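You operate a simulated robot arm through the tools that you are given. There is no shell and no other tool. Be economical: measure what you need, move in short steps, check, and stop when the job is done.

You run a simulated robot arm. Do the job below in one go: nothing can be reset, and whatever is moved stays where it is left.

JOB
Put the dropper bottle that says "RED" from the bench top with the keyboard in the yellow tub and the dropper bottle marked "DYE" on the orange block. Stack the box marked "F" from the bench top with the round mat on top of the box that says "W". Press the dose key two times. Put the bottle from the bench top above the tape drawer on the grey mat. Count the yellow chocks on the bench top above the tape drawer, then put as many of the pipette stands from the bench top above the tape drawer on the bench at the vial reader. The order is free. Set down upright: dropper bottle, bottle, pipette stand.

The check looks at the end state, three seconds after you hand in, the way a careful person would. Anything else that was tipped, shoved, dropped, spilled or broken makes it a failure.

ROBOT AND FRAMES
A 6-joint arm with a two-finger gripper on a trunk, on a base that drives. Base frame: it is fixed to the floor where the robot stands at the start and does not move with it; the origin is under the middle of the robot, x ahead of it, y to its left, z up; the surface under the hand at the start is at about z = 755. Readings come in mm, rad, newtons and seconds.
With the tool pointing down near the work surface it reaches from about 480 to 820 mm from the robot's upright axis, wherever it stands. Its first joint turns from -2.897 to 2.897 rad. Places, roughly: bench at the vial reader [800, -3900, 800]; bottle [1000, -5500, 750]; box [500, -2500, 750]; dose key [600, -3200, 900]; dropper bottle [750, 0, 750]; grey mat (32x23 cm) [560, -5300, 760]; orange block (8x8x3 cm) [500, 100, 800]; pipette stand (6x6x8 cm) [1100, -5500, 800]; yellow chock (15x11x7 cm) [700, -5400, 800]; yellow tub [750, -250, 750]. Payload 1.66 kg.
The TCP is the grasp point between the finger pads, 16 mm short of the fingertips. In the tool frame z runs along the fingers and y along their closing line. Largest opening 111 mm; the body of the gripper starts 104 mm behind the TCP.
Orientation is that of the tool frame in the base frame, as a unit quaternion [w, x, y, z]. With the fingers straight down and closing along the base's y, the tool's x points along the base's -x, its y along +y and its z along -z.

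CONTROLS
- The arm moves only by the tool servo_tool. Its argument "commands" is a list of rows, each an object of numbers (a shift or turn left out is 0, a gripper value left out holds the last): "tx", "ty", "tz": the shift along the tool's x, y, z in units of 100 mm (1.0 is 100 mm); "rx", "ry", "rz": the turn, a rotation vector about the tool's x, y, z in units of 180 degrees (1.0 is 180 degrees); "gripper": the closure, from 0 (fully open) to 1 (shut). In form: [{"tx": .., "ty": .., "tz": .., "rx": .., "ry": .., "rz": .., "gripper": ..}, ...]. A call has 1 to 8 rows; each row is the pose to reach, as a shift and turn from the pose commanded when the call began, along the tool's axes at that moment. A call with a number of a shift or a turn outside -1 to 1 is refused whole. Each row takes 0.2 s and may step no farther than 50 mm and 0.15 rad from the row before; otherwise, or with a gripper value out of range, the whole call is refused. Where a pose cannot be reached the arm comes as near as it can. A force on the tool above 40 N (or 10 N above the force at the start of the call, whichever is more), or a blocked arm, ends the call early, and 0.2 s more pass. The fingers move at their own pace and stop on an object; they squeeze with about 31 N. The grip force told is the motor's: it shows also when the fingers shut on nothing. Time passes only in rows, and 0.2 s behind the last, so rows that repeat a pose let the fingers close. It gives the time, the measured TCP pose, the force on the tool (base axes), the opening and the grip force at its end, in the units of the frame above (readings bear some noise), with the torque about the TCP (base axes, N m) and any sound that the robot's microphone picked up.
- Cameras (640 x 400 px; columns grow to the right, rows downward): "scene" is now at [54.7, 169.5, 1525.5]; the picture's right is [-0.25, -0.97, 0.00], its down [-0.74, 0.19, -0.64] and it looks along [0.62, -0.16, -0.77] (base axes); focal length 276 px, centre (320, 200). "wrist" rides on the gripper at [70, 13, -143] in the tool frame; the picture's right is [-0.19, 0.98, 0.00], its down [-0.87, -0.17, -0.47] and it looks along [-0.46, -0.09, 0.88] (tool axes); focal length 230 px, centre (320, 200). There is no depth. A picture from a camera that has moved, and an enlarged one, comes with that camera's place and axes in the base frame and with its lens.
- capture(camera): a new picture of that camera. It takes no simulated time.
- move_column(by): slides the trunk up (or, below 0, down) by that many mm; the arm and the scene camera ride with it, the base frame stays. It gives what a move gives, with no picture.
- steer(legs): drives the robot by 1 to 6 legs, each [ahead, left, turn to the left] in mm, mm and rad, along the robot's own axes; the way and the turn of a leg run together, so that a leg with both is an arc; at most 1500 mm and 3.142 rad a leg. The arm and the cameras ride along, it lands a little off, and it stops where it bumps. It gives what a move gives.
- head_to(pan, tilt): turns the head with the scene camera to pan (to the left, within 2.094 rad either way) and tilt (down, from -0.506 to 1.204), counted from straight ahead of the robot. It gives what a move gives.
- close_up(camera, box): a new picture of the part [left, top, right, bottom] of that camera's present view, enlarged. It takes no simulated time.
- hand_in(): hands the job in; it is judged then, once.

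Go step by step. Nothing tells you exact positions but the pictures and the camera data: compare them with the known pose of the tool, close in by small moves and look again before you grip or let go. The budget is 196 turns and 162 pictures, counting those below and the enlarged ones. Unless the task says otherwise, let go and move clear before handing in.

The tools are called after "Emit:" as a command line: name --argument value ..., lists and objects as JSON in quotes. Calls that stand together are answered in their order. servo_tool: Moves the arm, as the interface text tells. Its arguments: {"type":"object","properties":{"commands":{"type":"array"}},"required":["commands"]} The other tools are called the same way: move_column (by) slides the trunk up or down; steer (legs) drives the base; head_to (pan, tilt) turns the head that bears the scene camera; capture (camera) takes a picture; close_up (camera, box) takes an enlarged picture of a part of a camera's view; hand_in () hands the job in.

At the start:

```text
time_s: 0.0
eef_pos: [461.7, 2.4, 1054.8]
orientation: [-0.001, 0.0, 1.0, 0.0]
contact_force: [0.5, -0.4, 0.4]
moment: [-0.02, 0.02, 0.05]
width: 110.8
grip_force: 0.0
trunk travel left (down, up): [-125.0, 465.0]
robot x, y, heading: [2.5, -1.5, -0.001]
head pan, tilt: [-0.25, 0.873]
```

scene: 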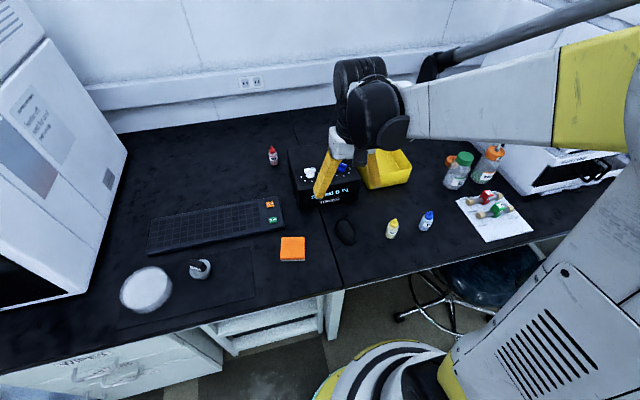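
wrist: 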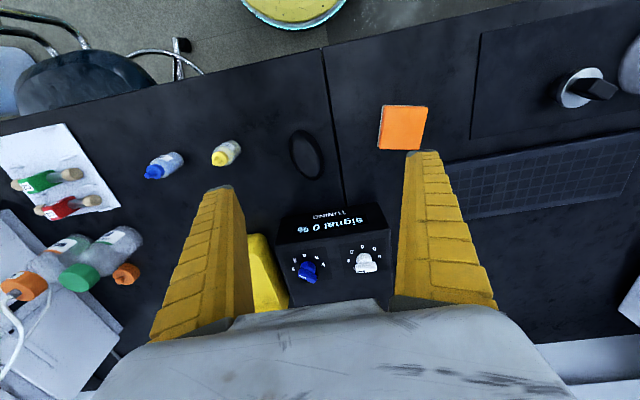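

I see a bench with a keyboard, an orange block, a tub behind the gripper and three small dropper bottles (red, yellow, blue capped). I look closer at the labels.

Emit:
close_up --camera "scene" --box '[360, 190, 460, 252]'

Emit:
close_up --camera "scene" --box '[230, 130, 330, 192]'

Emit:
close_up --camera "wrist" --box '[120, 120, 260, 207]'

```text
6.40 times, centred on (410, 221) of scene
camera zoom: at [54.7, 169.5, 1525.5], right [-0.25, -0.97, 0.0], down [-0.74, 0.19, -0.64], along [0.62, -0.16, -0.77], focal length 1768 px, centre (-256, 66)
```

zoom: 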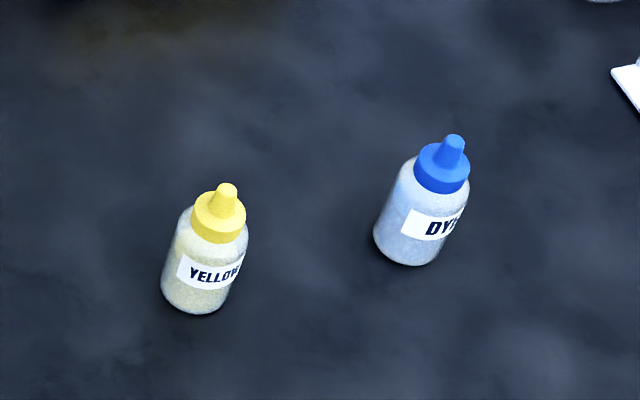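

```text
6.40 times, centred on (280, 161) of scene
camera zoom: at [54.7, 169.5, 1525.5], right [-0.25, -0.97, 0.0], down [-0.74, 0.19, -0.64], along [0.62, -0.16, -0.77], focal length 1768 px, centre (576, 450)
```

zoom: 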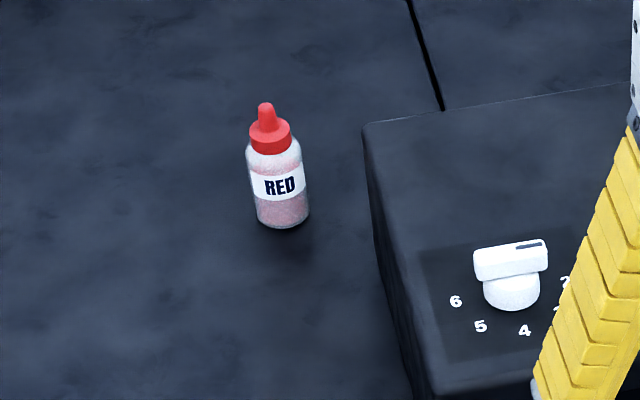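

```text
4.57 times, centred on (190, 164) of wrist
camera zoom: at [391.2, 15.6, 1196.5], right [0.19, 0.98, 0.0], down [0.87, -0.17, 0.47], along [0.46, -0.09, -0.88], focal length 1052 px, centre (914, 367)
```

zoom: 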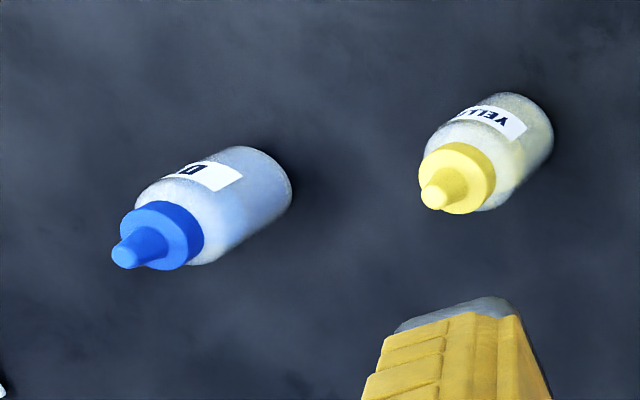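

DYE is the blue-capped bottle near [473, -297] and RED is at about [918, 142], with the orange block near [491, 143]. I move above DYE and look.

Emit:
servo_tool --commands '[{"ty": -0.4}, {"ty": -0.8}, {"tx": -0.1, "ty": -1.0, "tz": 0.1}]'

Emit:
servo_tool --commands '[{"ty": -0.4, "tz": 0.2}, {"ty": -0.8, "tz": 0.4}, {"ty": -1.0, "tz": 0.6}]'

Emit:
servo_tool --commands '[{"ty": -0.4, "tz": 0.2}, {"ty": -0.8, "tz": 0.4}, {"ty": -0.99, "tz": 0.6}, {"ty": -0.99, "tz": 0.6}]'

Emit:
capture --camera "wrist"

Emit:
capture --camera "scene"

```text
time_s: 0.8
eef_pos: [470.0, -96.1, 1042.6]
orientation: [-0.001, 0.0, 1.0, -0.001]
contact_force: [-0.1, -0.1, 0.2]
moment: [-0.01, 0.0, -0.01]
width: 110.9
grip_force: 0.0
trunk travel left (down, up): [-125.0, 465.0]
robot x, y, heading: [1.4, -1.5, -0.004]
head pan, tilt: [-0.25, 0.873]
```

```text
time_s: 1.6
eef_pos: [468.2, -197.1, 984.4]
orientation: [0.0, -0.001, 1.0, 0.0]
contact_force: [0.0, -1.0, -0.7]
moment: [-0.01, 0.0, 0.02]
width: 111.0
grip_force: 0.1
trunk travel left (down, up): [-125.0, 465.0]
robot x, y, heading: [0.2, 0.9, -0.005]
head pan, tilt: [-0.25, 0.873]
```

```text
time_s: 2.6
eef_pos: [471.5, -296.9, 924.1]
orientation: [0.0, 0.0, 1.0, 0.0]
contact_force: [0.1, -0.9, -0.4]
moment: [0.0, 0.04, -0.02]
width: 111.1
grip_force: 0.1
trunk travel left (down, up): [-125.0, 465.0]
robot x, y, heading: [-0.1, -0.5, -0.001]
head pan, tilt: [-0.25, 0.873]
```

```text
156 pictures are left
camera wrist: at [402.1, -284.6, 1067.1], right [0.19, 0.98, 0.0], down [0.87, -0.17, 0.47], along [0.46, -0.09, -0.88], focal length 230 px, centre (320, 200)
```

wrist: 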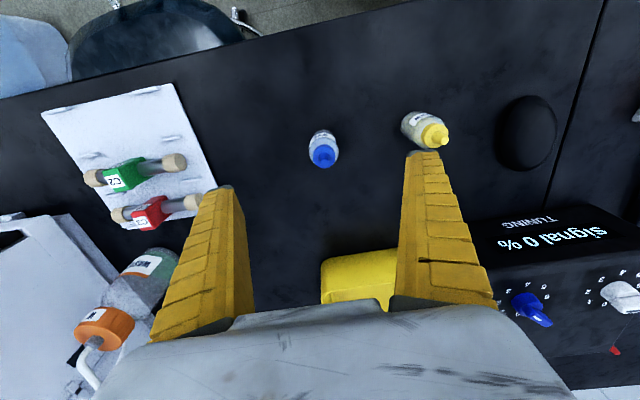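

```text
155 pictures are left
camera scene: at [54.7, 169.5, 1525.5], right [-0.25, -0.97, 0.0], down [-0.74, 0.19, -0.64], along [0.62, -0.16, -0.77], focal length 276 px, centre (320, 200)
```

scene: 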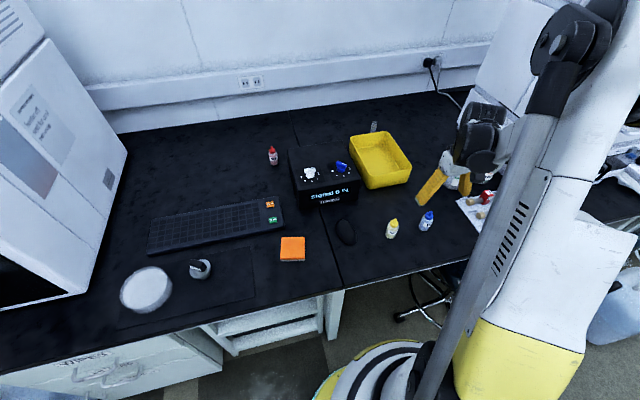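

DYE sits at about [474, -296], right under the hand. I lower, close and lift a little.

Emit:
servo_tool --commands '[{"tx": -0.03, "tz": 0.4}, {"tx": -0.03, "tz": 0.8}, {"tx": -0.03, "tz": 1.0}]'

Emit:
servo_tool --commands '[{"tz": 0.2}, {"tz": 0.32}, {"tz": 0.32, "gripper": 1}, {"tz": 0.32, "gripper": 1}, {"tz": 0.32, "gripper": 1}]'

Emit:
capture --camera "wrist"

```text
time_s: 3.4
eef_pos: [475.8, -296.7, 826.1]
orientation: [0.0, 0.0, 1.0, -0.001]
contact_force: [-0.5, 0.1, -0.1]
moment: [0.0, 0.01, -0.04]
width: 110.7
grip_force: 0.0
trunk travel left (down, up): [-125.0, 465.0]
robot x, y, heading: [2.4, -0.2, -0.001]
head pan, tilt: [-0.25, 0.873]
```

```text
time_s: 4.6
eef_pos: [475.8, -293.6, 794.1]
orientation: [0.001, 0.0, 1.0, 0.0]
contact_force: [2.5, -0.4, 8.3]
moment: [0.08, -0.22, -0.05]
width: 29.0
grip_force: 31.1
trunk travel left (down, up): [-125.0, 465.0]
robot x, y, heading: [-0.5, 4.0, -0.003]
head pan, tilt: [-0.25, 0.873]
```

```text
154 pictures are left
camera wrist: at [406.5, -281.3, 935.5], right [0.19, 0.98, 0.0], down [0.87, -0.17, 0.47], along [0.46, -0.09, -0.88], focal length 230 px, centre (320, 200)
```

wrist: 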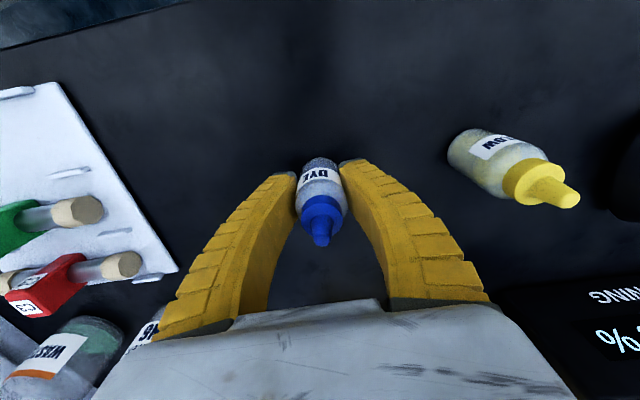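

DYE is gripped upright (29 mm). I lift it and carry it toward the orange block.

Emit:
servo_tool --commands '[{"tz": -0.3}, {"tz": -0.7}, {"tz": -1.0}, {"tz": -1.0}]'

Emit:
servo_tool --commands '[{"tz": -0.3, "ty": 0.2}, {"tz": -0.5, "ty": 0.6}, {"tz": -0.5, "ty": 1.0}]'

Emit:
servo_tool --commands '[{"ty": 0.4}, {"ty": 0.8}, {"ty": 1.0}]'

Emit:
servo_tool --commands '[{"ty": 0.4}, {"ty": 0.8}, {"ty": 1.0}]'

Emit:
servo_tool --commands '[{"ty": 0.4}, {"ty": 0.8}, {"ty": 1.0}, {"ty": 1.0}]'

Emit:
capture --camera "wrist"

Emit:
capture --camera "scene"

```text
time_s: 5.6
eef_pos: [473.4, -298.2, 893.6]
orientation: [0.001, 0.001, 1.0, 0.0]
contact_force: [0.3, 0.1, -0.4]
moment: [-0.02, 0.01, 0.0]
width: 27.5
grip_force: 30.7
trunk travel left (down, up): [-125.0, 465.0]
robot x, y, heading: [2.1, -5.4, -0.002]
head pan, tilt: [-0.25, 0.873]
```

```text
time_s: 6.4
eef_pos: [471.4, -194.4, 942.9]
orientation: [0.0, 0.0, 1.0, 0.0]
contact_force: [-0.3, -0.4, -0.4]
moment: [-0.02, 0.02, 0.0]
width: 27.1
grip_force: 30.8
trunk travel left (down, up): [-125.0, 465.0]
robot x, y, heading: [1.1, 0.6, 0.002]
head pan, tilt: [-0.25, 0.873]
```

```text
time_s: 7.2
eef_pos: [474.0, -96.7, 941.0]
orientation: [0.0, 0.0, 1.0, 0.0]
contact_force: [-0.4, -0.1, -0.4]
moment: [-0.02, -0.01, 0.02]
width: 27.1
grip_force: 31.3
trunk travel left (down, up): [-125.0, 465.0]
robot x, y, heading: [-1.6, -0.6, 0.005]
head pan, tilt: [-0.25, 0.873]
```

```text
time_s: 8.0
eef_pos: [472.9, 3.2, 942.6]
orientation: [0.0, 0.0, 1.0, 0.0]
contact_force: [0.7, -0.2, 0.3]
moment: [-0.01, 0.02, -0.02]
width: 26.8
grip_force: 31.2
trunk travel left (down, up): [-125.0, 465.0]
robot x, y, heading: [0.3, -0.1, -0.0]
head pan, tilt: [-0.25, 0.873]
```

```text
time_s: 9.0
eef_pos: [474.6, 102.6, 944.1]
orientation: [-0.001, 0.0, 1.0, 0.0]
contact_force: [-0.3, 0.8, -0.8]
moment: [0.01, -0.01, -0.01]
width: 26.6
grip_force: 30.9
trunk travel left (down, up): [-125.0, 465.0]
robot x, y, heading: [-4.6, 0.4, 0.003]
head pan, tilt: [-0.25, 0.873]
```

```text
153 pictures are left
camera wrist: at [405.0, 117.1, 1086.2], right [0.19, 0.98, 0.0], down [0.87, -0.17, 0.47], along [0.46, -0.09, -0.88], focal length 230 px, centre (320, 200)
```

wrist: 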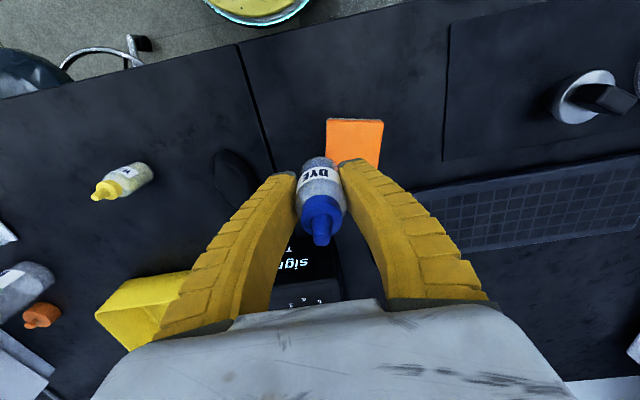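

```text
152 pictures are left
camera scene: at [54.7, 169.6, 1525.5], right [-0.25, -0.97, 0.0], down [-0.74, 0.19, -0.64], along [0.62, -0.16, -0.77], focal length 276 px, centre (320, 200)
```

scene: 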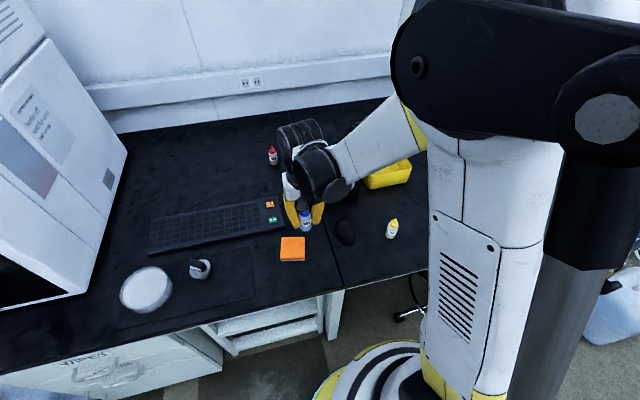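

The block's centre comes out near [490, 145]. I move above it and lower to just over the top.

Emit:
servo_tool --commands '[{"tx": -0.15, "ty": 0.42}, {"tx": -0.15, "ty": 0.42, "tz": 0.4}, {"tx": -0.15, "ty": 0.42, "tz": 0.8}, {"tx": -0.15, "ty": 0.42, "tz": 1.0}, {"tx": -0.15, "ty": 0.42, "tz": 1.0}]'

Emit:
capture --camera "wrist"

Emit:
close_up --camera "scene" --box '[230, 180, 360, 280]'

```text
time_s: 10.2
eef_pos: [490.5, 144.2, 846.8]
orientation: [0.0, 0.0, 1.0, -0.001]
contact_force: [0.3, 0.5, -0.5]
moment: [0.02, -0.02, 0.02]
width: 26.8
grip_force: 31.1
trunk travel left (down, up): [-125.0, 465.0]
robot x, y, heading: [0.4, -4.0, 0.003]
head pan, tilt: [-0.25, 0.873]
```

```text
151 pictures are left
camera wrist: at [420.9, 158.3, 987.5], right [0.19, 0.98, 0.0], down [0.87, -0.17, 0.47], along [0.46, -0.09, -0.88], focal length 230 px, centre (320, 200)
```

wrist: 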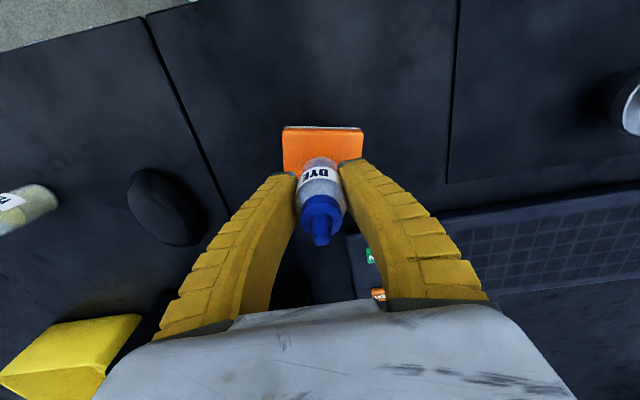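

```text
4.00 times, centred on (295, 230) of scene
camera zoom: at [54.6, 169.5, 1525.5], right [-0.25, -0.97, 0.0], down [-0.74, 0.19, -0.64], along [0.62, -0.16, -0.77], focal length 1105 px, centre (420, 80)
```

zoom: 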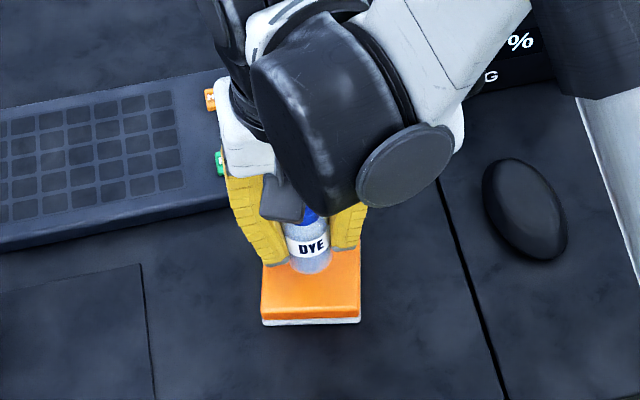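

The bottle is over the block. I nudge slightly toward centre and lower until contact.

Emit:
servo_tool --commands '[{"tx": -0.04, "ty": 0.03}, {"tx": -0.04, "ty": 0.03, "tz": 0.12}, {"tx": -0.04, "ty": 0.03, "tz": 0.2}, {"tx": -0.04, "ty": 0.03, "tz": 0.2}]'

Emit:
close_up --camera "wrist" --box '[240, 100, 400, 200]'

```text
time_s: 11.2
eef_pos: [492.7, 148.4, 823.4]
orientation: [0.0, 0.001, 1.0, -0.001]
contact_force: [0.3, -1.1, -0.4]
moment: [-0.01, 0.01, 0.02]
width: 26.5
grip_force: 30.7
trunk travel left (down, up): [-125.0, 465.0]
robot x, y, heading: [-1.4, 1.2, -0.003]
head pan, tilt: [-0.25, 0.873]
```

```text
4.00 times, centred on (320, 150) of wrist
camera zoom: at [423.3, 161.9, 965.6], right [0.19, 0.98, 0.0], down [0.87, -0.17, 0.47], along [0.46, -0.09, -0.88], focal length 920 px, centre (320, 400)
```

zoom: 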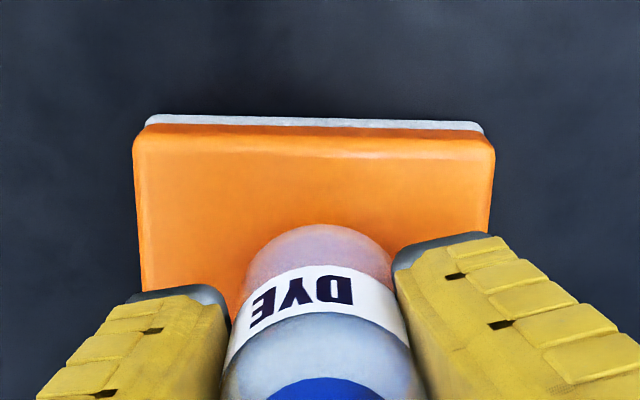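

No contact yet, well centred. I lower in small steps until it touches.

Emit:
servo_tool --commands '[{"tz": 0.02}, {"tz": 0.04}, {"tz": 0.06}, {"tz": 0.06}]'

Emit:
close_up --camera "wrist" --box '[240, 100, 400, 200]'

```text
time_s: 12.2
eef_pos: [492.2, 147.9, 817.7]
orientation: [-0.001, 0.0, 1.0, 0.0]
contact_force: [-2.8, -1.3, 7.4]
moment: [-0.06, -0.06, 0.0]
width: 27.7
grip_force: 30.6
trunk travel left (down, up): [-125.0, 465.0]
robot x, y, heading: [-0.9, -2.1, -0.003]
head pan, tilt: [-0.25, 0.873]
```

```text
4.00 times, centred on (320, 150) of wrist
camera zoom: at [422.6, 161.2, 959.7], right [0.19, 0.98, 0.0], down [0.87, -0.17, 0.47], along [0.46, -0.09, -0.88], focal length 920 px, centre (320, 400)
```

zoom: 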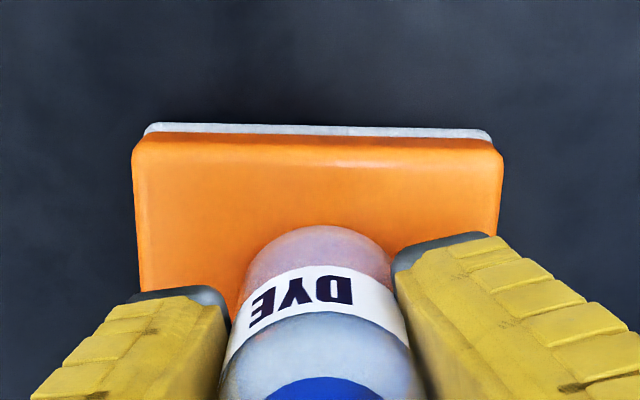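

It touches (7 N). I release and rise straight up.

Emit:
servo_tool --commands '[{"gripper": 0.6}, {"gripper": 0.3}, {"gripper": 0}, {"gripper": 0}, {"gripper": 0, "tz": -0.4}, {"tz": -0.8}, {"tz": -1.0}]'

Emit:
servo_tool --commands '[{"tz": -0.4}, {"tz": -0.8}, {"tz": -1.0}]'

Emit:
capture --camera "wrist"

Emit:
capture --camera "scene"

```text
time_s: 13.8
eef_pos: [493.5, 147.1, 916.1]
orientation: [-0.001, 0.0, 1.0, 0.0]
contact_force: [-0.5, -0.2, -0.9]
moment: [0.01, 0.0, -0.01]
width: 111.0
grip_force: 0.0
trunk travel left (down, up): [-125.0, 465.0]
robot x, y, heading: [2.0, 1.2, 0.0]
head pan, tilt: [-0.25, 0.873]
```

```text
time_s: 14.6
eef_pos: [494.5, 147.2, 1019.5]
orientation: [0.001, 0.001, 1.0, 0.0]
contact_force: [0.4, -0.7, 0.3]
moment: [-0.01, 0.0, -0.03]
width: 111.0
grip_force: 0.1
trunk travel left (down, up): [-125.0, 465.0]
robot x, y, heading: [2.0, 2.2, 0.005]
head pan, tilt: [-0.25, 0.873]
```

```text
147 pictures are left
camera wrist: at [424.9, 160.8, 1161.7], right [0.19, 0.98, 0.0], down [0.87, -0.17, 0.47], along [0.46, -0.09, -0.88], focal length 230 px, centre (320, 200)
```

wrist: 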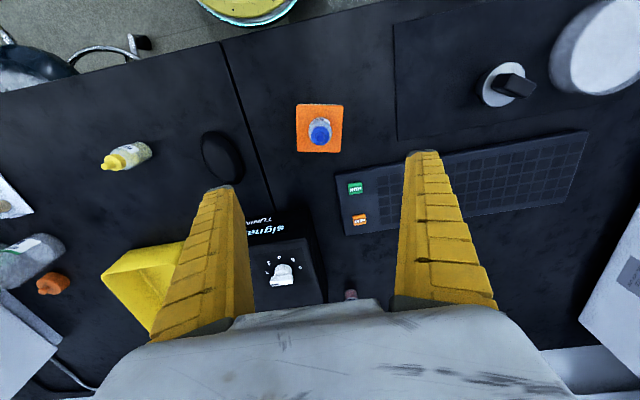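

```text
146 pictures are left
camera scene: at [54.6, 169.5, 1525.5], right [-0.25, -0.97, 0.0], down [-0.74, 0.19, -0.64], along [0.62, -0.16, -0.77], focal length 276 px, centre (320, 200)
```

scene: 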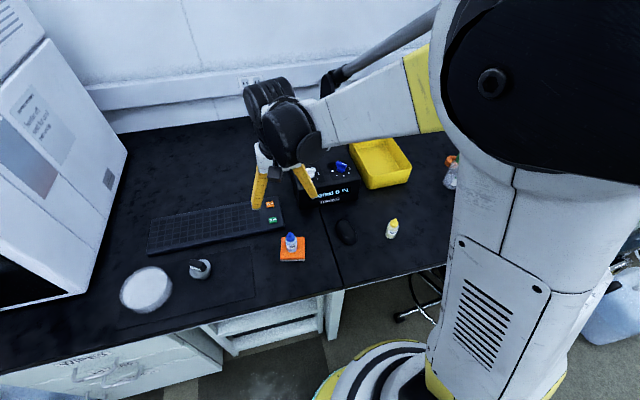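

DYE stands upright on the block. RED at ~[918, 142] is beyond reach, so I look at the room in front of the base to see whether I can drive ahead.

Emit:
head_to --pan -0.2 --tilt 1.2

Emit:
capture --camera "scene"

```text
time_s: 15.4
eef_pos: [494.7, 147.0, 1019.1]
orientation: [0.0, 0.0, 1.0, 0.0]
contact_force: [0.9, -0.5, 0.7]
moment: [0.0, 0.01, 0.03]
width: 111.0
grip_force: 0.1
trunk travel left (down, up): [-125.0, 465.0]
robot x, y, heading: [1.7, -0.1, -0.003]
head pan, tilt: [-0.201, 1.201]
```

```text
145 pictures are left
camera scene: at [34.9, 177.3, 1503.5], right [-0.2, -0.98, 0.0], down [-0.91, 0.19, -0.36], along [0.36, -0.07, -0.93], focal length 276 px, centre (320, 200)
```

scene: 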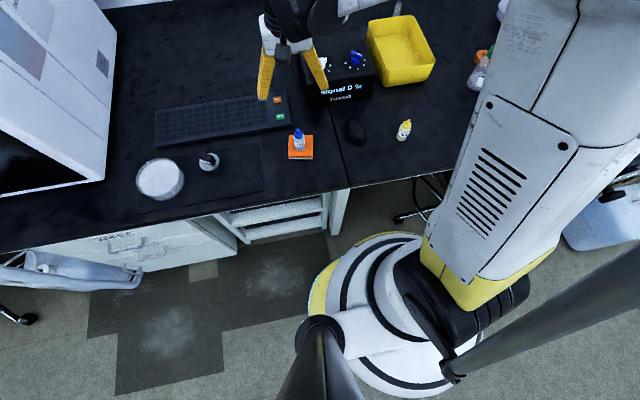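

The base front has roughly 60 mm before the bench's cabinet. I drive 40 mm ahead, move the hand out at height, and tilt the tool outward for reach.

Emit:
steer --legs '[[40, 0, 0]]'

Emit:
servo_tool --commands '[{"tx": -0.4}, {"tx": -0.8}, {"tx": -1.0}]'

Emit:
servo_tool --commands '[{"tx": -0.4}, {"tx": -0.8}, {"tx": -1.0}]'

Emit:
servo_tool --commands '[{"ry": -0.04}, {"ry": -0.08}, {"ry": -0.12}, {"ry": -0.16}, {"ry": -0.194}, {"ry": -0.194}]'

Emit:
head_to --pan -0.05 --tilt 0.75

Emit:
capture --camera "wrist"

Emit:
capture --camera "scene"

```text
time_s: 16.3
eef_pos: [535.1, 147.6, 1018.6]
orientation: [0.0, 0.0, 1.0, -0.001]
contact_force: [1.1, 0.9, 0.9]
moment: [0.01, 0.03, 0.0]
width: 110.7
grip_force: 0.1
trunk travel left (down, up): [-125.0, 465.0]
robot x, y, heading: [42.5, 2.3, -0.003]
head pan, tilt: [-0.201, 1.201]
```

```text
time_s: 17.1
eef_pos: [635.3, 142.5, 1021.9]
orientation: [0.0, 0.0, 1.0, 0.0]
contact_force: [1.0, -0.6, 0.6]
moment: [0.02, -0.01, -0.05]
width: 111.0
grip_force: 0.1
trunk travel left (down, up): [-125.0, 465.0]
robot x, y, heading: [42.7, 0.8, 0.002]
head pan, tilt: [-0.201, 1.201]
```

```text
time_s: 17.9
eef_pos: [735.6, 147.0, 1018.6]
orientation: [0.0, 0.0, 1.0, 0.0]
contact_force: [0.4, -0.5, -0.4]
moment: [0.04, 0.01, 0.02]
width: 110.8
grip_force: 0.1
trunk travel left (down, up): [-125.0, 465.0]
robot x, y, heading: [35.9, 0.5, 0.0]
head pan, tilt: [-0.201, 1.201]
```

```text
time_s: 19.3
eef_pos: [735.5, 147.8, 1020.5]
orientation: [0.301, 0.0, 0.954, 0.0]
contact_force: [-0.1, 0.1, -0.2]
moment: [0.03, 0.0, -0.01]
width: 110.6
grip_force: 0.0
trunk travel left (down, up): [-125.0, 465.0]
robot x, y, heading: [38.9, -1.4, -0.001]
head pan, tilt: [-0.201, 1.201]
```

```text
time_s: 20.2
eef_pos: [735.7, 146.2, 1019.8]
orientation: [0.299, 0.0, 0.954, 0.0]
contact_force: [0.2, -0.7, 0.2]
moment: [0.03, 0.03, 0.02]
width: 111.0
grip_force: 0.0
trunk travel left (down, up): [-125.0, 465.0]
robot x, y, heading: [38.1, -1.4, -0.001]
head pan, tilt: [-0.051, 0.75]
```

```text
144 pictures are left
camera wrist: at [596.1, 160.7, 1095.9], right [0.16, 0.98, 0.11], down [0.44, -0.17, 0.88], along [0.88, -0.09, -0.46], focal length 230 px, centre (320, 200)
```

wrist: 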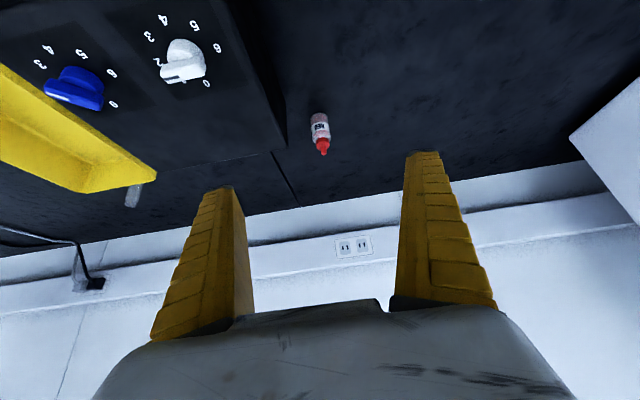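

```text
143 pictures are left
camera scene: at [102.5, 184.3, 1535.1], right [-0.05, -1.0, 0.0], down [-0.68, 0.03, -0.73], along [0.73, -0.04, -0.68], focal length 276 px, centre (320, 200)
```

scene: 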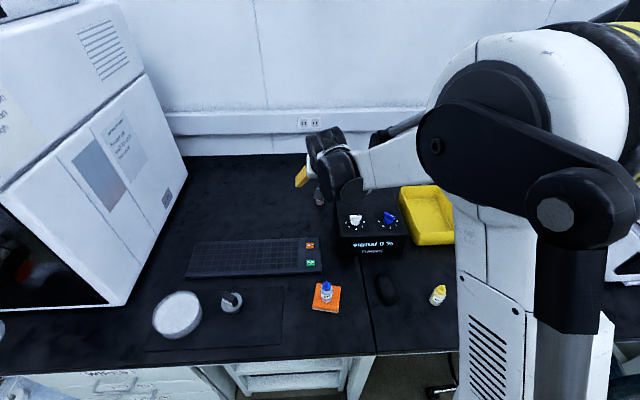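

RED confirmed near [916, 144]; the device edge is at y≈90, so I approach with a partly open gripper (about 62 mm). I move to above it.

Emit:
servo_tool --commands '[{"tx": -0.15, "tz": 0.45, "gripper": 0.44}, {"tx": -0.33, "ty": -0.02, "tz": 0.9}, {"tx": -0.33, "ty": -0.02, "tz": 0.96}]'

Emit:
servo_tool --commands '[{"tx": -0.15, "tz": 0.45}, {"tx": -0.33, "tz": 0.9}, {"tx": -0.33, "tz": 0.96}, {"tx": -0.33, "tz": 0.96}]'

Emit:
capture --camera "wrist"

Emit:
close_up --camera "scene" --box '[260, 120, 420, 220]'

```text
time_s: 21.0
eef_pos: [817.5, 143.6, 958.5]
orientation: [0.3, 0.0, 0.954, 0.0]
contact_force: [0.6, 0.6, -0.1]
moment: [0.01, 0.0, -0.02]
width: 63.8
grip_force: 0.8
trunk travel left (down, up): [-125.0, 465.0]
robot x, y, heading: [40.3, -0.5, -0.003]
head pan, tilt: [-0.051, 0.75]
```

```text
time_s: 22.0
eef_pos: [899.1, 143.7, 898.2]
orientation: [0.301, 0.0, 0.954, 0.0]
contact_force: [0.2, -0.3, 0.3]
moment: [0.02, -0.01, 0.01]
width: 64.0
grip_force: 1.6
trunk travel left (down, up): [-125.0, 465.0]
robot x, y, heading: [39.8, 1.6, 0.003]
head pan, tilt: [-0.051, 0.75]
```

```text
142 pictures are left
camera wrist: at [760.2, 157.3, 974.5], right [0.16, 0.98, 0.11], down [0.44, -0.17, 0.88], along [0.88, -0.09, -0.46], focal length 230 px, centre (320, 200)
```

wrist: 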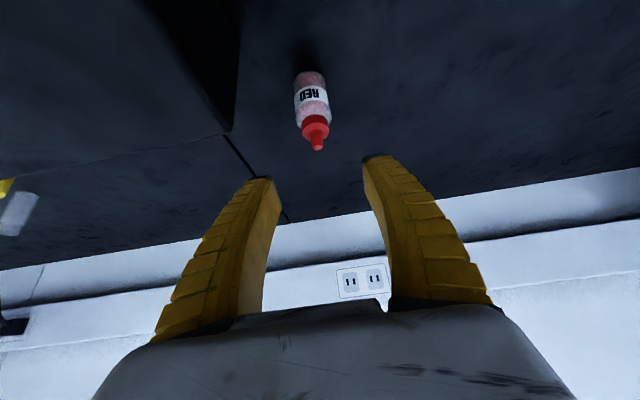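

```text
4.00 times, centred on (340, 170) of scene
camera zoom: at [102.3, 184.3, 1535.2], right [-0.05, -1.0, 0.0], down [-0.68, 0.03, -0.73], along [0.73, -0.04, -0.68], focal length 1105 px, centre (240, 320)
```

zoom: 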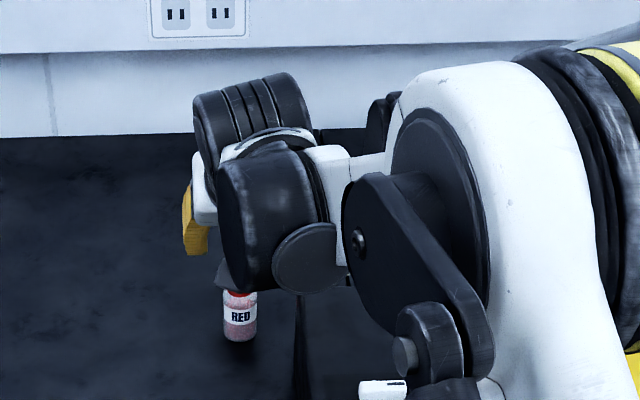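

RED's axis is at about [915, 145]; I come down vertically with the fingers either side of it and close.

Emit:
servo_tool --commands '[{"tx": -0.05, "ty": 0.015, "tz": 0.2}, {"tx": 0.15, "ty": 0.015, "tz": 0.5}, {"tx": 0.35, "ty": 0.015, "tz": 0.78}, {"tx": 0.447, "ty": 0.015, "tz": 0.92}, {"tx": 0.447, "ty": 0.015, "tz": 0.92}]'

Emit:
capture --camera "wrist"

```text
time_s: 22.9
eef_pos: [917.6, 146.1, 816.2]
orientation: [0.305, -0.003, 0.952, 0.0]
contact_force: [2.9, 1.0, 7.3]
moment: [-0.46, 0.43, 0.08]
width: 65.0
grip_force: 1.4
trunk travel left (down, up): [-125.0, 465.0]
robot x, y, heading: [40.7, 2.1, -0.003]
head pan, tilt: [-0.051, 0.75]
stopped in row 4: the force on the tool passed its limit at 58 N (the readings are from after the stop); the commanded pose is now the measured one
```

```text
140 pictures are left
camera wrist: at [777.5, 159.8, 891.3], right [0.15, 0.98, 0.11], down [0.43, -0.16, 0.89], along [0.89, -0.09, -0.45], focal length 230 px, centre (320, 200)
```

wrist: 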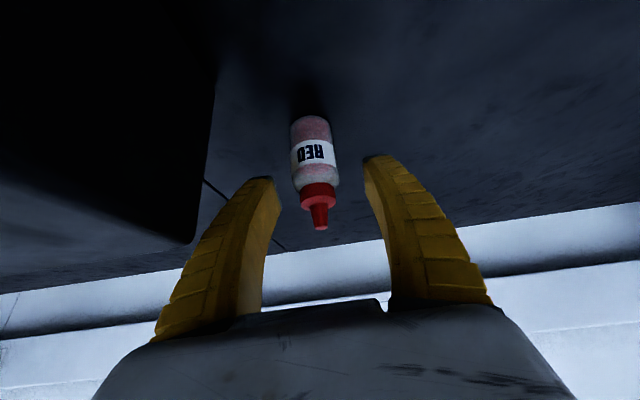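

Something touched (58 N) before the grasp height; I suspect the wrist hit the device. I look at the scene.

Emit:
close_up --camera "scene" --box '[240, 120, 480, 270]'

```text
2.67 times, centred on (360, 195) of scene
camera zoom: at [102.7, 184.2, 1535.3], right [-0.05, -1.0, 0.0], down [-0.68, 0.03, -0.73], along [0.73, -0.04, -0.68], focal length 736 px, centre (213, 213)
```

zoom: 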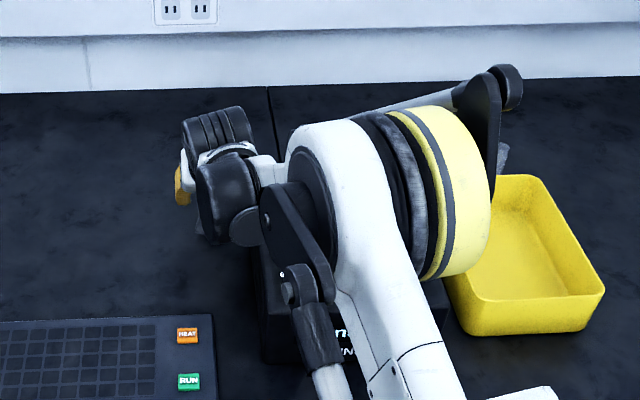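

The elbow hangs low over the device. I raise the trunk so that the arm reaches down from higher up, then check the device.

Emit:
move_column --by 200

Emit:
capture --camera "scene"

Emit:
capture --camera "wrist"

```text
time_s: 25.1
eef_pos: [916.1, 146.5, 1015.6]
orientation: [0.304, -0.003, 0.953, 0.0]
contact_force: [-0.7, -0.3, 0.0]
moment: [-0.03, -0.01, 0.02]
width: 64.0
grip_force: 1.6
trunk travel left (down, up): [-325.0, 265.0]
robot x, y, heading: [39.6, -1.6, 0.004]
head pan, tilt: [-0.051, 0.75]
```

```text
138 pictures are left
camera scene: at [102.8, 184.4, 1735.1], right [-0.05, -1.0, 0.0], down [-0.68, 0.03, -0.73], along [0.73, -0.04, -0.68], focal length 276 px, centre (320, 200)
```

scene: 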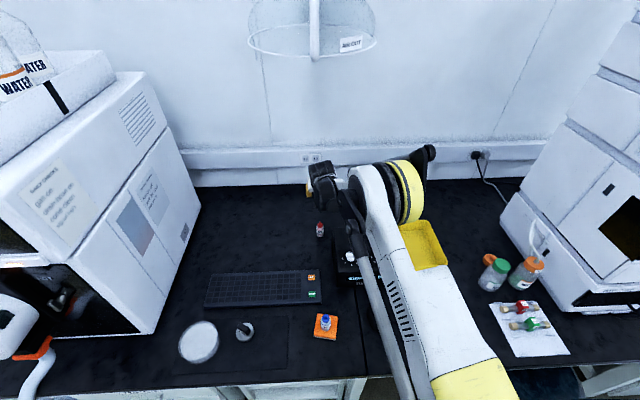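

```text
137 pictures are left
camera wrist: at [777.4, 159.7, 1090.8], right [0.15, 0.98, 0.11], down [0.43, -0.16, 0.89], along [0.89, -0.09, -0.45], focal length 230 px, centre (320, 200)
```

wrist: 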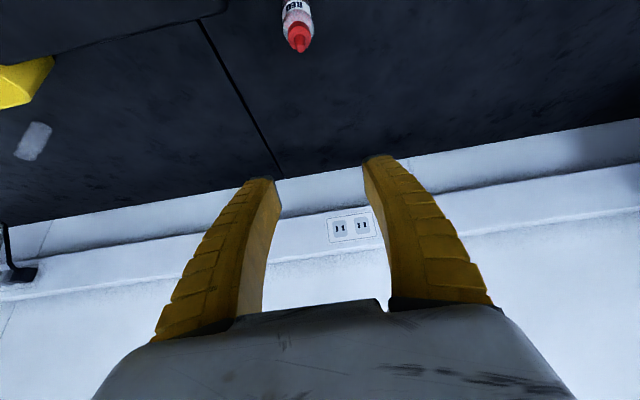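

The trunk is 200 mm higher and clear. I descend again in steps and check the elbow against the device.

Emit:
servo_tool --commands '[{"tx": 0.2, "tz": 0.3}, {"tx": 0.4, "tz": 0.6}, {"tx": 0.579, "tz": 0.815}, {"tx": 0.579, "tz": 0.815}]'

Emit:
servo_tool --commands '[{"tx": 0.1, "tz": 0.14}, {"tx": 0.2, "tz": 0.28}, {"tx": 0.3, "tz": 0.42}, {"tx": 0.3, "tz": 0.42}]'

Emit:
capture --camera "scene"

Emit:
capture --camera "wrist"

```text
time_s: 26.1
eef_pos: [914.5, 146.7, 917.8]
orientation: [0.304, -0.004, 0.953, 0.0]
contact_force: [0.2, -0.2, -0.1]
moment: [0.0, -0.02, 0.03]
width: 63.9
grip_force: 1.9
trunk travel left (down, up): [-325.0, 265.0]
robot x, y, heading: [38.9, 2.2, -0.003]
head pan, tilt: [-0.051, 0.75]
```

```text
time_s: 27.1
eef_pos: [893.3, 141.2, 900.1]
orientation: [0.304, -0.003, 0.953, 0.0]
contact_force: [0.0, 0.6, 0.0]
moment: [-0.01, 0.0, 0.02]
width: 63.9
grip_force: 1.4
out of reach, approached as far as the arm can: row 1, 2, 3, 4
trunk travel left (down, up): [-325.0, 265.0]
robot x, y, heading: [40.5, 2.4, 0.003]
head pan, tilt: [-0.051, 0.75]
```

```text
136 pictures are left
camera scene: at [102.7, 184.4, 1735.2], right [-0.05, -1.0, 0.0], down [-0.68, 0.03, -0.73], along [0.73, -0.04, -0.68], focal length 276 px, centre (320, 200)
```

scene: 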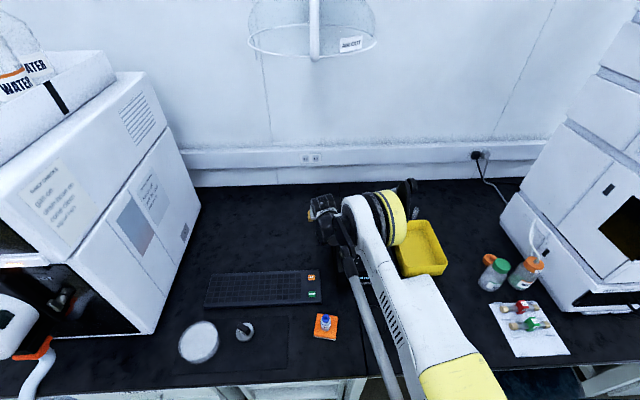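

```text
135 pictures are left
camera wrist: at [753.2, 155.2, 974.4], right [0.15, 0.98, 0.11], down [0.43, -0.16, 0.89], along [0.89, -0.09, -0.45], focal length 230 px, centre (320, 200)
```

wrist: 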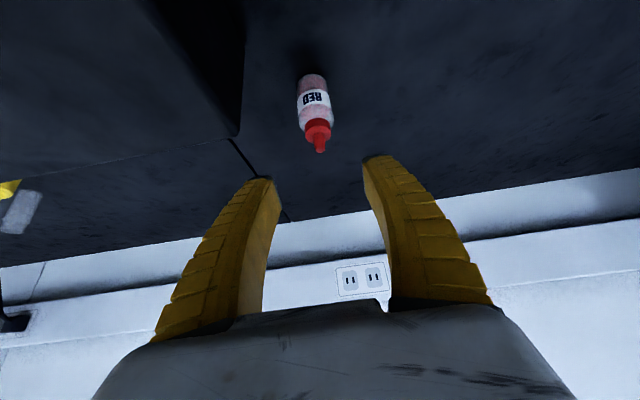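

At 35° tilt the wrist joint hangs too low beside the device. Better: drive closer so less tilt is needed. I retract, reduce tilt to 15°, and look at the gap below.

Emit:
servo_tool --commands '[{"tx": -0.2, "tz": -0.3}, {"tx": 0.1, "tz": -0.6}, {"tx": 0.25, "tz": -0.95}, {"tx": 0.25, "tz": -0.95}]'

Emit:
servo_tool --commands '[{"ry": 0.04}, {"ry": 0.08}, {"ry": 0.114}, {"ry": 0.114}]'

Emit:
head_to --pan 0.0 --tilt 1.2

Emit:
capture --camera "scene"

Emit:
capture --camera "wrist"

```text
time_s: 28.1
eef_pos: [818.6, 143.5, 962.3]
orientation: [0.304, -0.003, 0.953, -0.001]
contact_force: [0.4, -0.3, 0.6]
moment: [-0.02, 0.02, 0.0]
width: 64.3
grip_force: 1.5
trunk travel left (down, up): [-325.0, 265.0]
robot x, y, heading: [41.2, 1.7, 0.002]
head pan, tilt: [-0.051, 0.75]
```

```text
time_s: 29.1
eef_pos: [817.5, 141.1, 963.1]
orientation: [0.129, -0.004, 0.992, -0.001]
contact_force: [-0.1, 0.3, 0.1]
moment: [0.01, -0.01, 0.03]
width: 64.3
grip_force: 1.9
trunk travel left (down, up): [-325.0, 265.0]
robot x, y, heading: [37.4, 1.8, 0.004]
head pan, tilt: [-0.051, 0.75]
```

```text
time_s: 29.9
eef_pos: [817.8, 140.7, 962.5]
orientation: [0.13, -0.003, 0.992, -0.001]
contact_force: [-0.2, -0.8, -0.6]
moment: [-0.02, 0.0, 0.01]
width: 63.8
grip_force: 1.5
trunk travel left (down, up): [-325.0, 265.0]
robot x, y, heading: [40.8, -0.9, -0.006]
head pan, tilt: [0.0, 1.201]
```

```text
134 pictures are left
camera scene: at [75.9, 188.6, 1703.5], right [0.0, -1.0, 0.0], down [-0.93, 0.0, -0.36], along [0.36, 0.0, -0.93], focal length 276 px, centre (320, 200)
```

scene: 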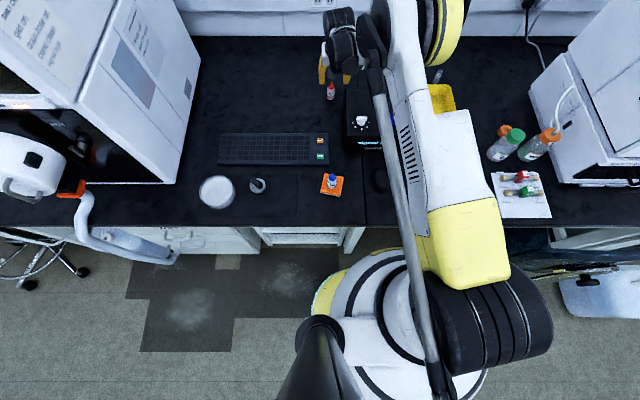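

```text
133 pictures are left
camera wrist: at [713.2, 155.0, 1082.4], right [0.18, 0.98, 0.05], down [0.72, -0.16, 0.68], along [0.67, -0.09, -0.73], focal length 230 px, centre (320, 200)
```

wrist: 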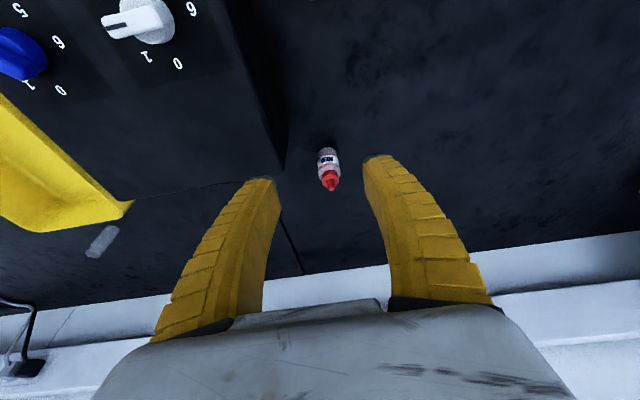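

There's about 30–50 mm more room ahead. I strafe left 100, drive 25 ahead, lower the trunk partway, and approach with 15–20° tilt.

Emit:
steer --legs '[[0, 100, 0], [25, 0, 0]]'

Emit:
move_column --by -120

Emit:
capture --camera "wrist"

Emit:
capture --camera "scene"

```text
time_s: 31.5
eef_pos: [844.9, 245.8, 960.8]
orientation: [0.129, -0.003, 0.992, -0.001]
contact_force: [0.3, 0.7, -0.3]
moment: [-0.04, 0.04, -0.03]
width: 63.8
grip_force: 1.2
trunk travel left (down, up): [-325.0, 265.0]
robot x, y, heading: [68.7, 104.7, 0.002]
head pan, tilt: [0.0, 1.201]
```

```text
time_s: 33.0
eef_pos: [842.7, 246.3, 843.3]
orientation: [0.13, -0.003, 0.992, -0.001]
contact_force: [0.7, 1.2, 0.3]
moment: [-0.04, 0.02, -0.02]
width: 63.9
grip_force: 1.6
trunk travel left (down, up): [-205.0, 385.0]
robot x, y, heading: [65.4, 101.1, -0.001]
head pan, tilt: [0.0, 1.201]
```

```text
132 pictures are left
camera wrist: at [738.6, 259.7, 962.6], right [0.18, 0.98, 0.05], down [0.72, -0.16, 0.68], along [0.68, -0.09, -0.73], focal length 230 px, centre (320, 200)
```

wrist: 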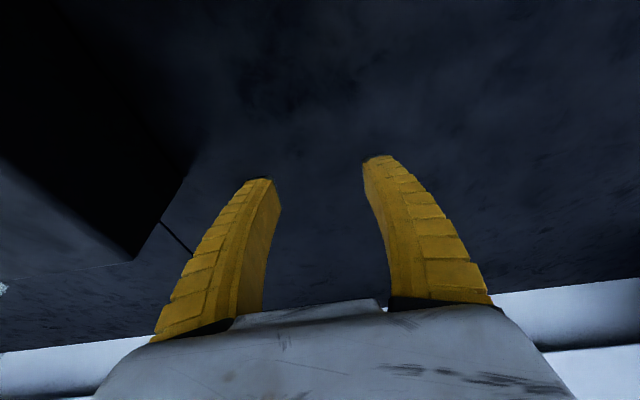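

```text
131 pictures are left
camera scene: at [101.2, 293.6, 1583.6], right [0.0, -1.0, 0.0], down [-0.93, 0.0, -0.36], along [0.36, 0.0, -0.93], focal length 276 px, centre (320, 200)
```

scene: 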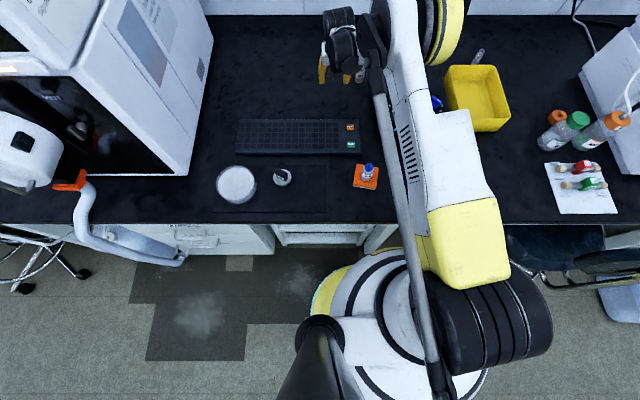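

I need height before moving sideways. I rise 100 mm, move over RED, and check.

Emit:
servo_tool --commands '[{"tx": -0.12, "tz": -0.45}, {"tx": -0.24, "tz": -0.9}, {"tx": -0.24, "tz": -0.9}]'

Emit:
servo_tool --commands '[{"ty": -0.4, "tx": -0.2, "tz": 0.05}, {"ty": -0.8, "tx": -0.4, "tz": 0.1}, {"ty": -0.99, "tx": -0.6, "tz": 0.15}, {"ty": -0.99, "tx": -0.66, "tz": 0.18}, {"ty": -0.99, "tx": -0.66, "tz": 0.18}]'

Emit:
capture --camera "wrist"

```text
time_s: 33.8
eef_pos: [844.5, 244.9, 937.6]
orientation: [0.13, -0.002, 0.992, -0.002]
contact_force: [0.4, 0.0, 0.5]
moment: [0.02, 0.02, -0.05]
width: 64.1
grip_force: 1.0
trunk travel left (down, up): [-205.0, 385.0]
robot x, y, heading: [69.6, 103.2, -0.001]
head pan, tilt: [0.0, 1.201]
```

```text
time_s: 35.0
eef_pos: [912.6, 146.9, 936.9]
orientation: [0.13, -0.003, 0.992, -0.001]
contact_force: [-0.6, 0.1, -0.2]
moment: [0.0, 0.03, -0.02]
width: 64.2
grip_force: 1.5
trunk travel left (down, up): [-205.0, 385.0]
robot x, y, heading: [68.2, 102.0, -0.003]
head pan, tilt: [0.0, 1.201]
```

```text
130 pictures are left
camera wrist: at [808.5, 161.6, 1056.3], right [0.18, 0.98, 0.05], down [0.72, -0.16, 0.68], along [0.67, -0.09, -0.73], focal length 230 px, centre (320, 200)
```

wrist: 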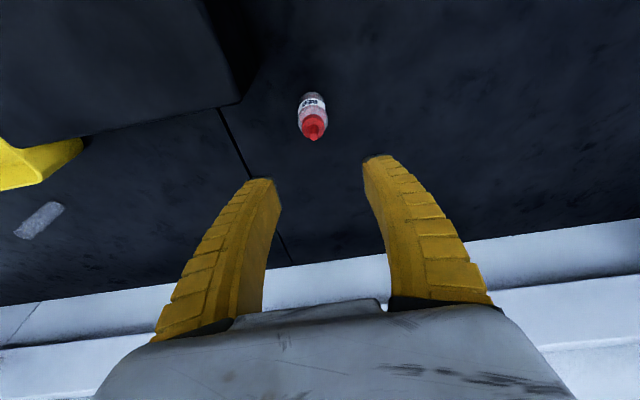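

RED stands untouched at ~[916, 145]. I descend vertically.

Emit:
servo_tool --commands '[{"tx": 0.1, "ty": -0.02, "tz": 0.42}, {"tx": 0.19, "ty": -0.02, "tz": 0.8}, {"tx": 0.21, "ty": -0.02, "tz": 0.875}, {"tx": 0.21, "ty": -0.02, "tz": 0.875}]'

Emit:
capture --camera "wrist"

Emit:
capture --camera "scene"

```text
time_s: 36.0
eef_pos: [914.9, 143.6, 844.4]
orientation: [0.129, -0.002, 0.992, -0.001]
contact_force: [0.0, 0.5, 0.8]
moment: [-0.04, -0.02, -0.03]
width: 64.4
grip_force: 1.1
trunk travel left (down, up): [-205.0, 385.0]
robot x, y, heading: [63.6, 106.6, -0.0]
head pan, tilt: [0.0, 1.201]
```

```text
129 pictures are left
camera wrist: at [811.9, 158.3, 963.8], right [0.18, 0.98, 0.05], down [0.72, -0.16, 0.68], along [0.67, -0.09, -0.73], focal length 230 px, centre (320, 200)
```

wrist: 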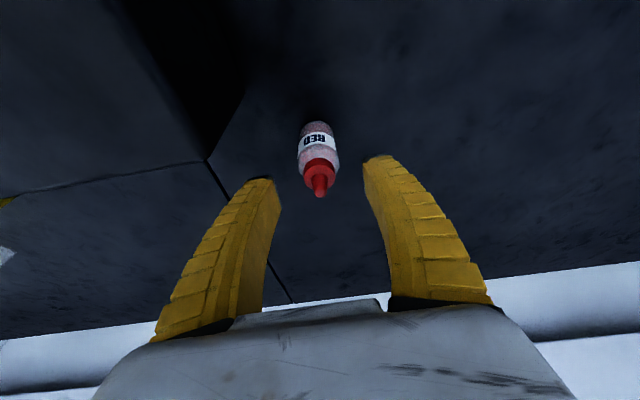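

```text
128 pictures are left
camera scene: at [101.3, 293.7, 1583.5], right [0.0, -1.0, 0.0], down [-0.93, 0.0, -0.36], along [0.36, 0.0, -0.93], focal length 276 px, centre (320, 200)
```

scene: 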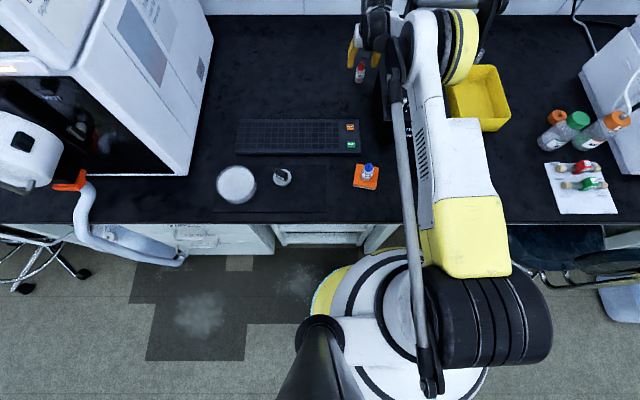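

Aligned. I descend the last 44 mm and close.

Emit:
servo_tool --commands '[{"tx": 0.05, "ty": 0.01, "tz": 0.22}, {"tx": 0.1, "ty": 0.01, "tz": 0.425}, {"tx": 0.1, "ty": 0.01, "tz": 0.425, "gripper": 1}, {"tx": 0.1, "ty": 0.01, "tz": 0.425, "gripper": 1}, {"tx": 0.1, "ty": 0.01, "tz": 0.425, "gripper": 1}]'

Emit:
capture --camera "wrist"

```text
time_s: 37.2
eef_pos: [912.0, 144.7, 806.9]
orientation: [0.132, -0.002, 0.991, -0.001]
contact_force: [3.9, -0.1, 7.9]
moment: [-0.01, -0.32, 0.02]
width: 30.1
grip_force: 30.9
out of reach, approached as far as the arm can: row 2, 3, 4, 5
trunk travel left (down, up): [-205.0, 385.0]
robot x, y, heading: [64.5, 105.0, 0.003]
head pan, tilt: [0.0, 1.201]
```

```text
127 pictures are left
camera wrist: at [807.1, 158.5, 925.4], right [0.18, 0.98, 0.05], down [0.71, -0.16, 0.68], along [0.68, -0.09, -0.73], focal length 230 px, centre (320, 200)
```

wrist: 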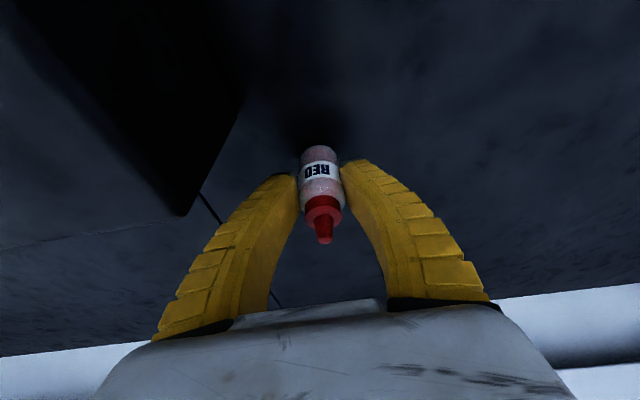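

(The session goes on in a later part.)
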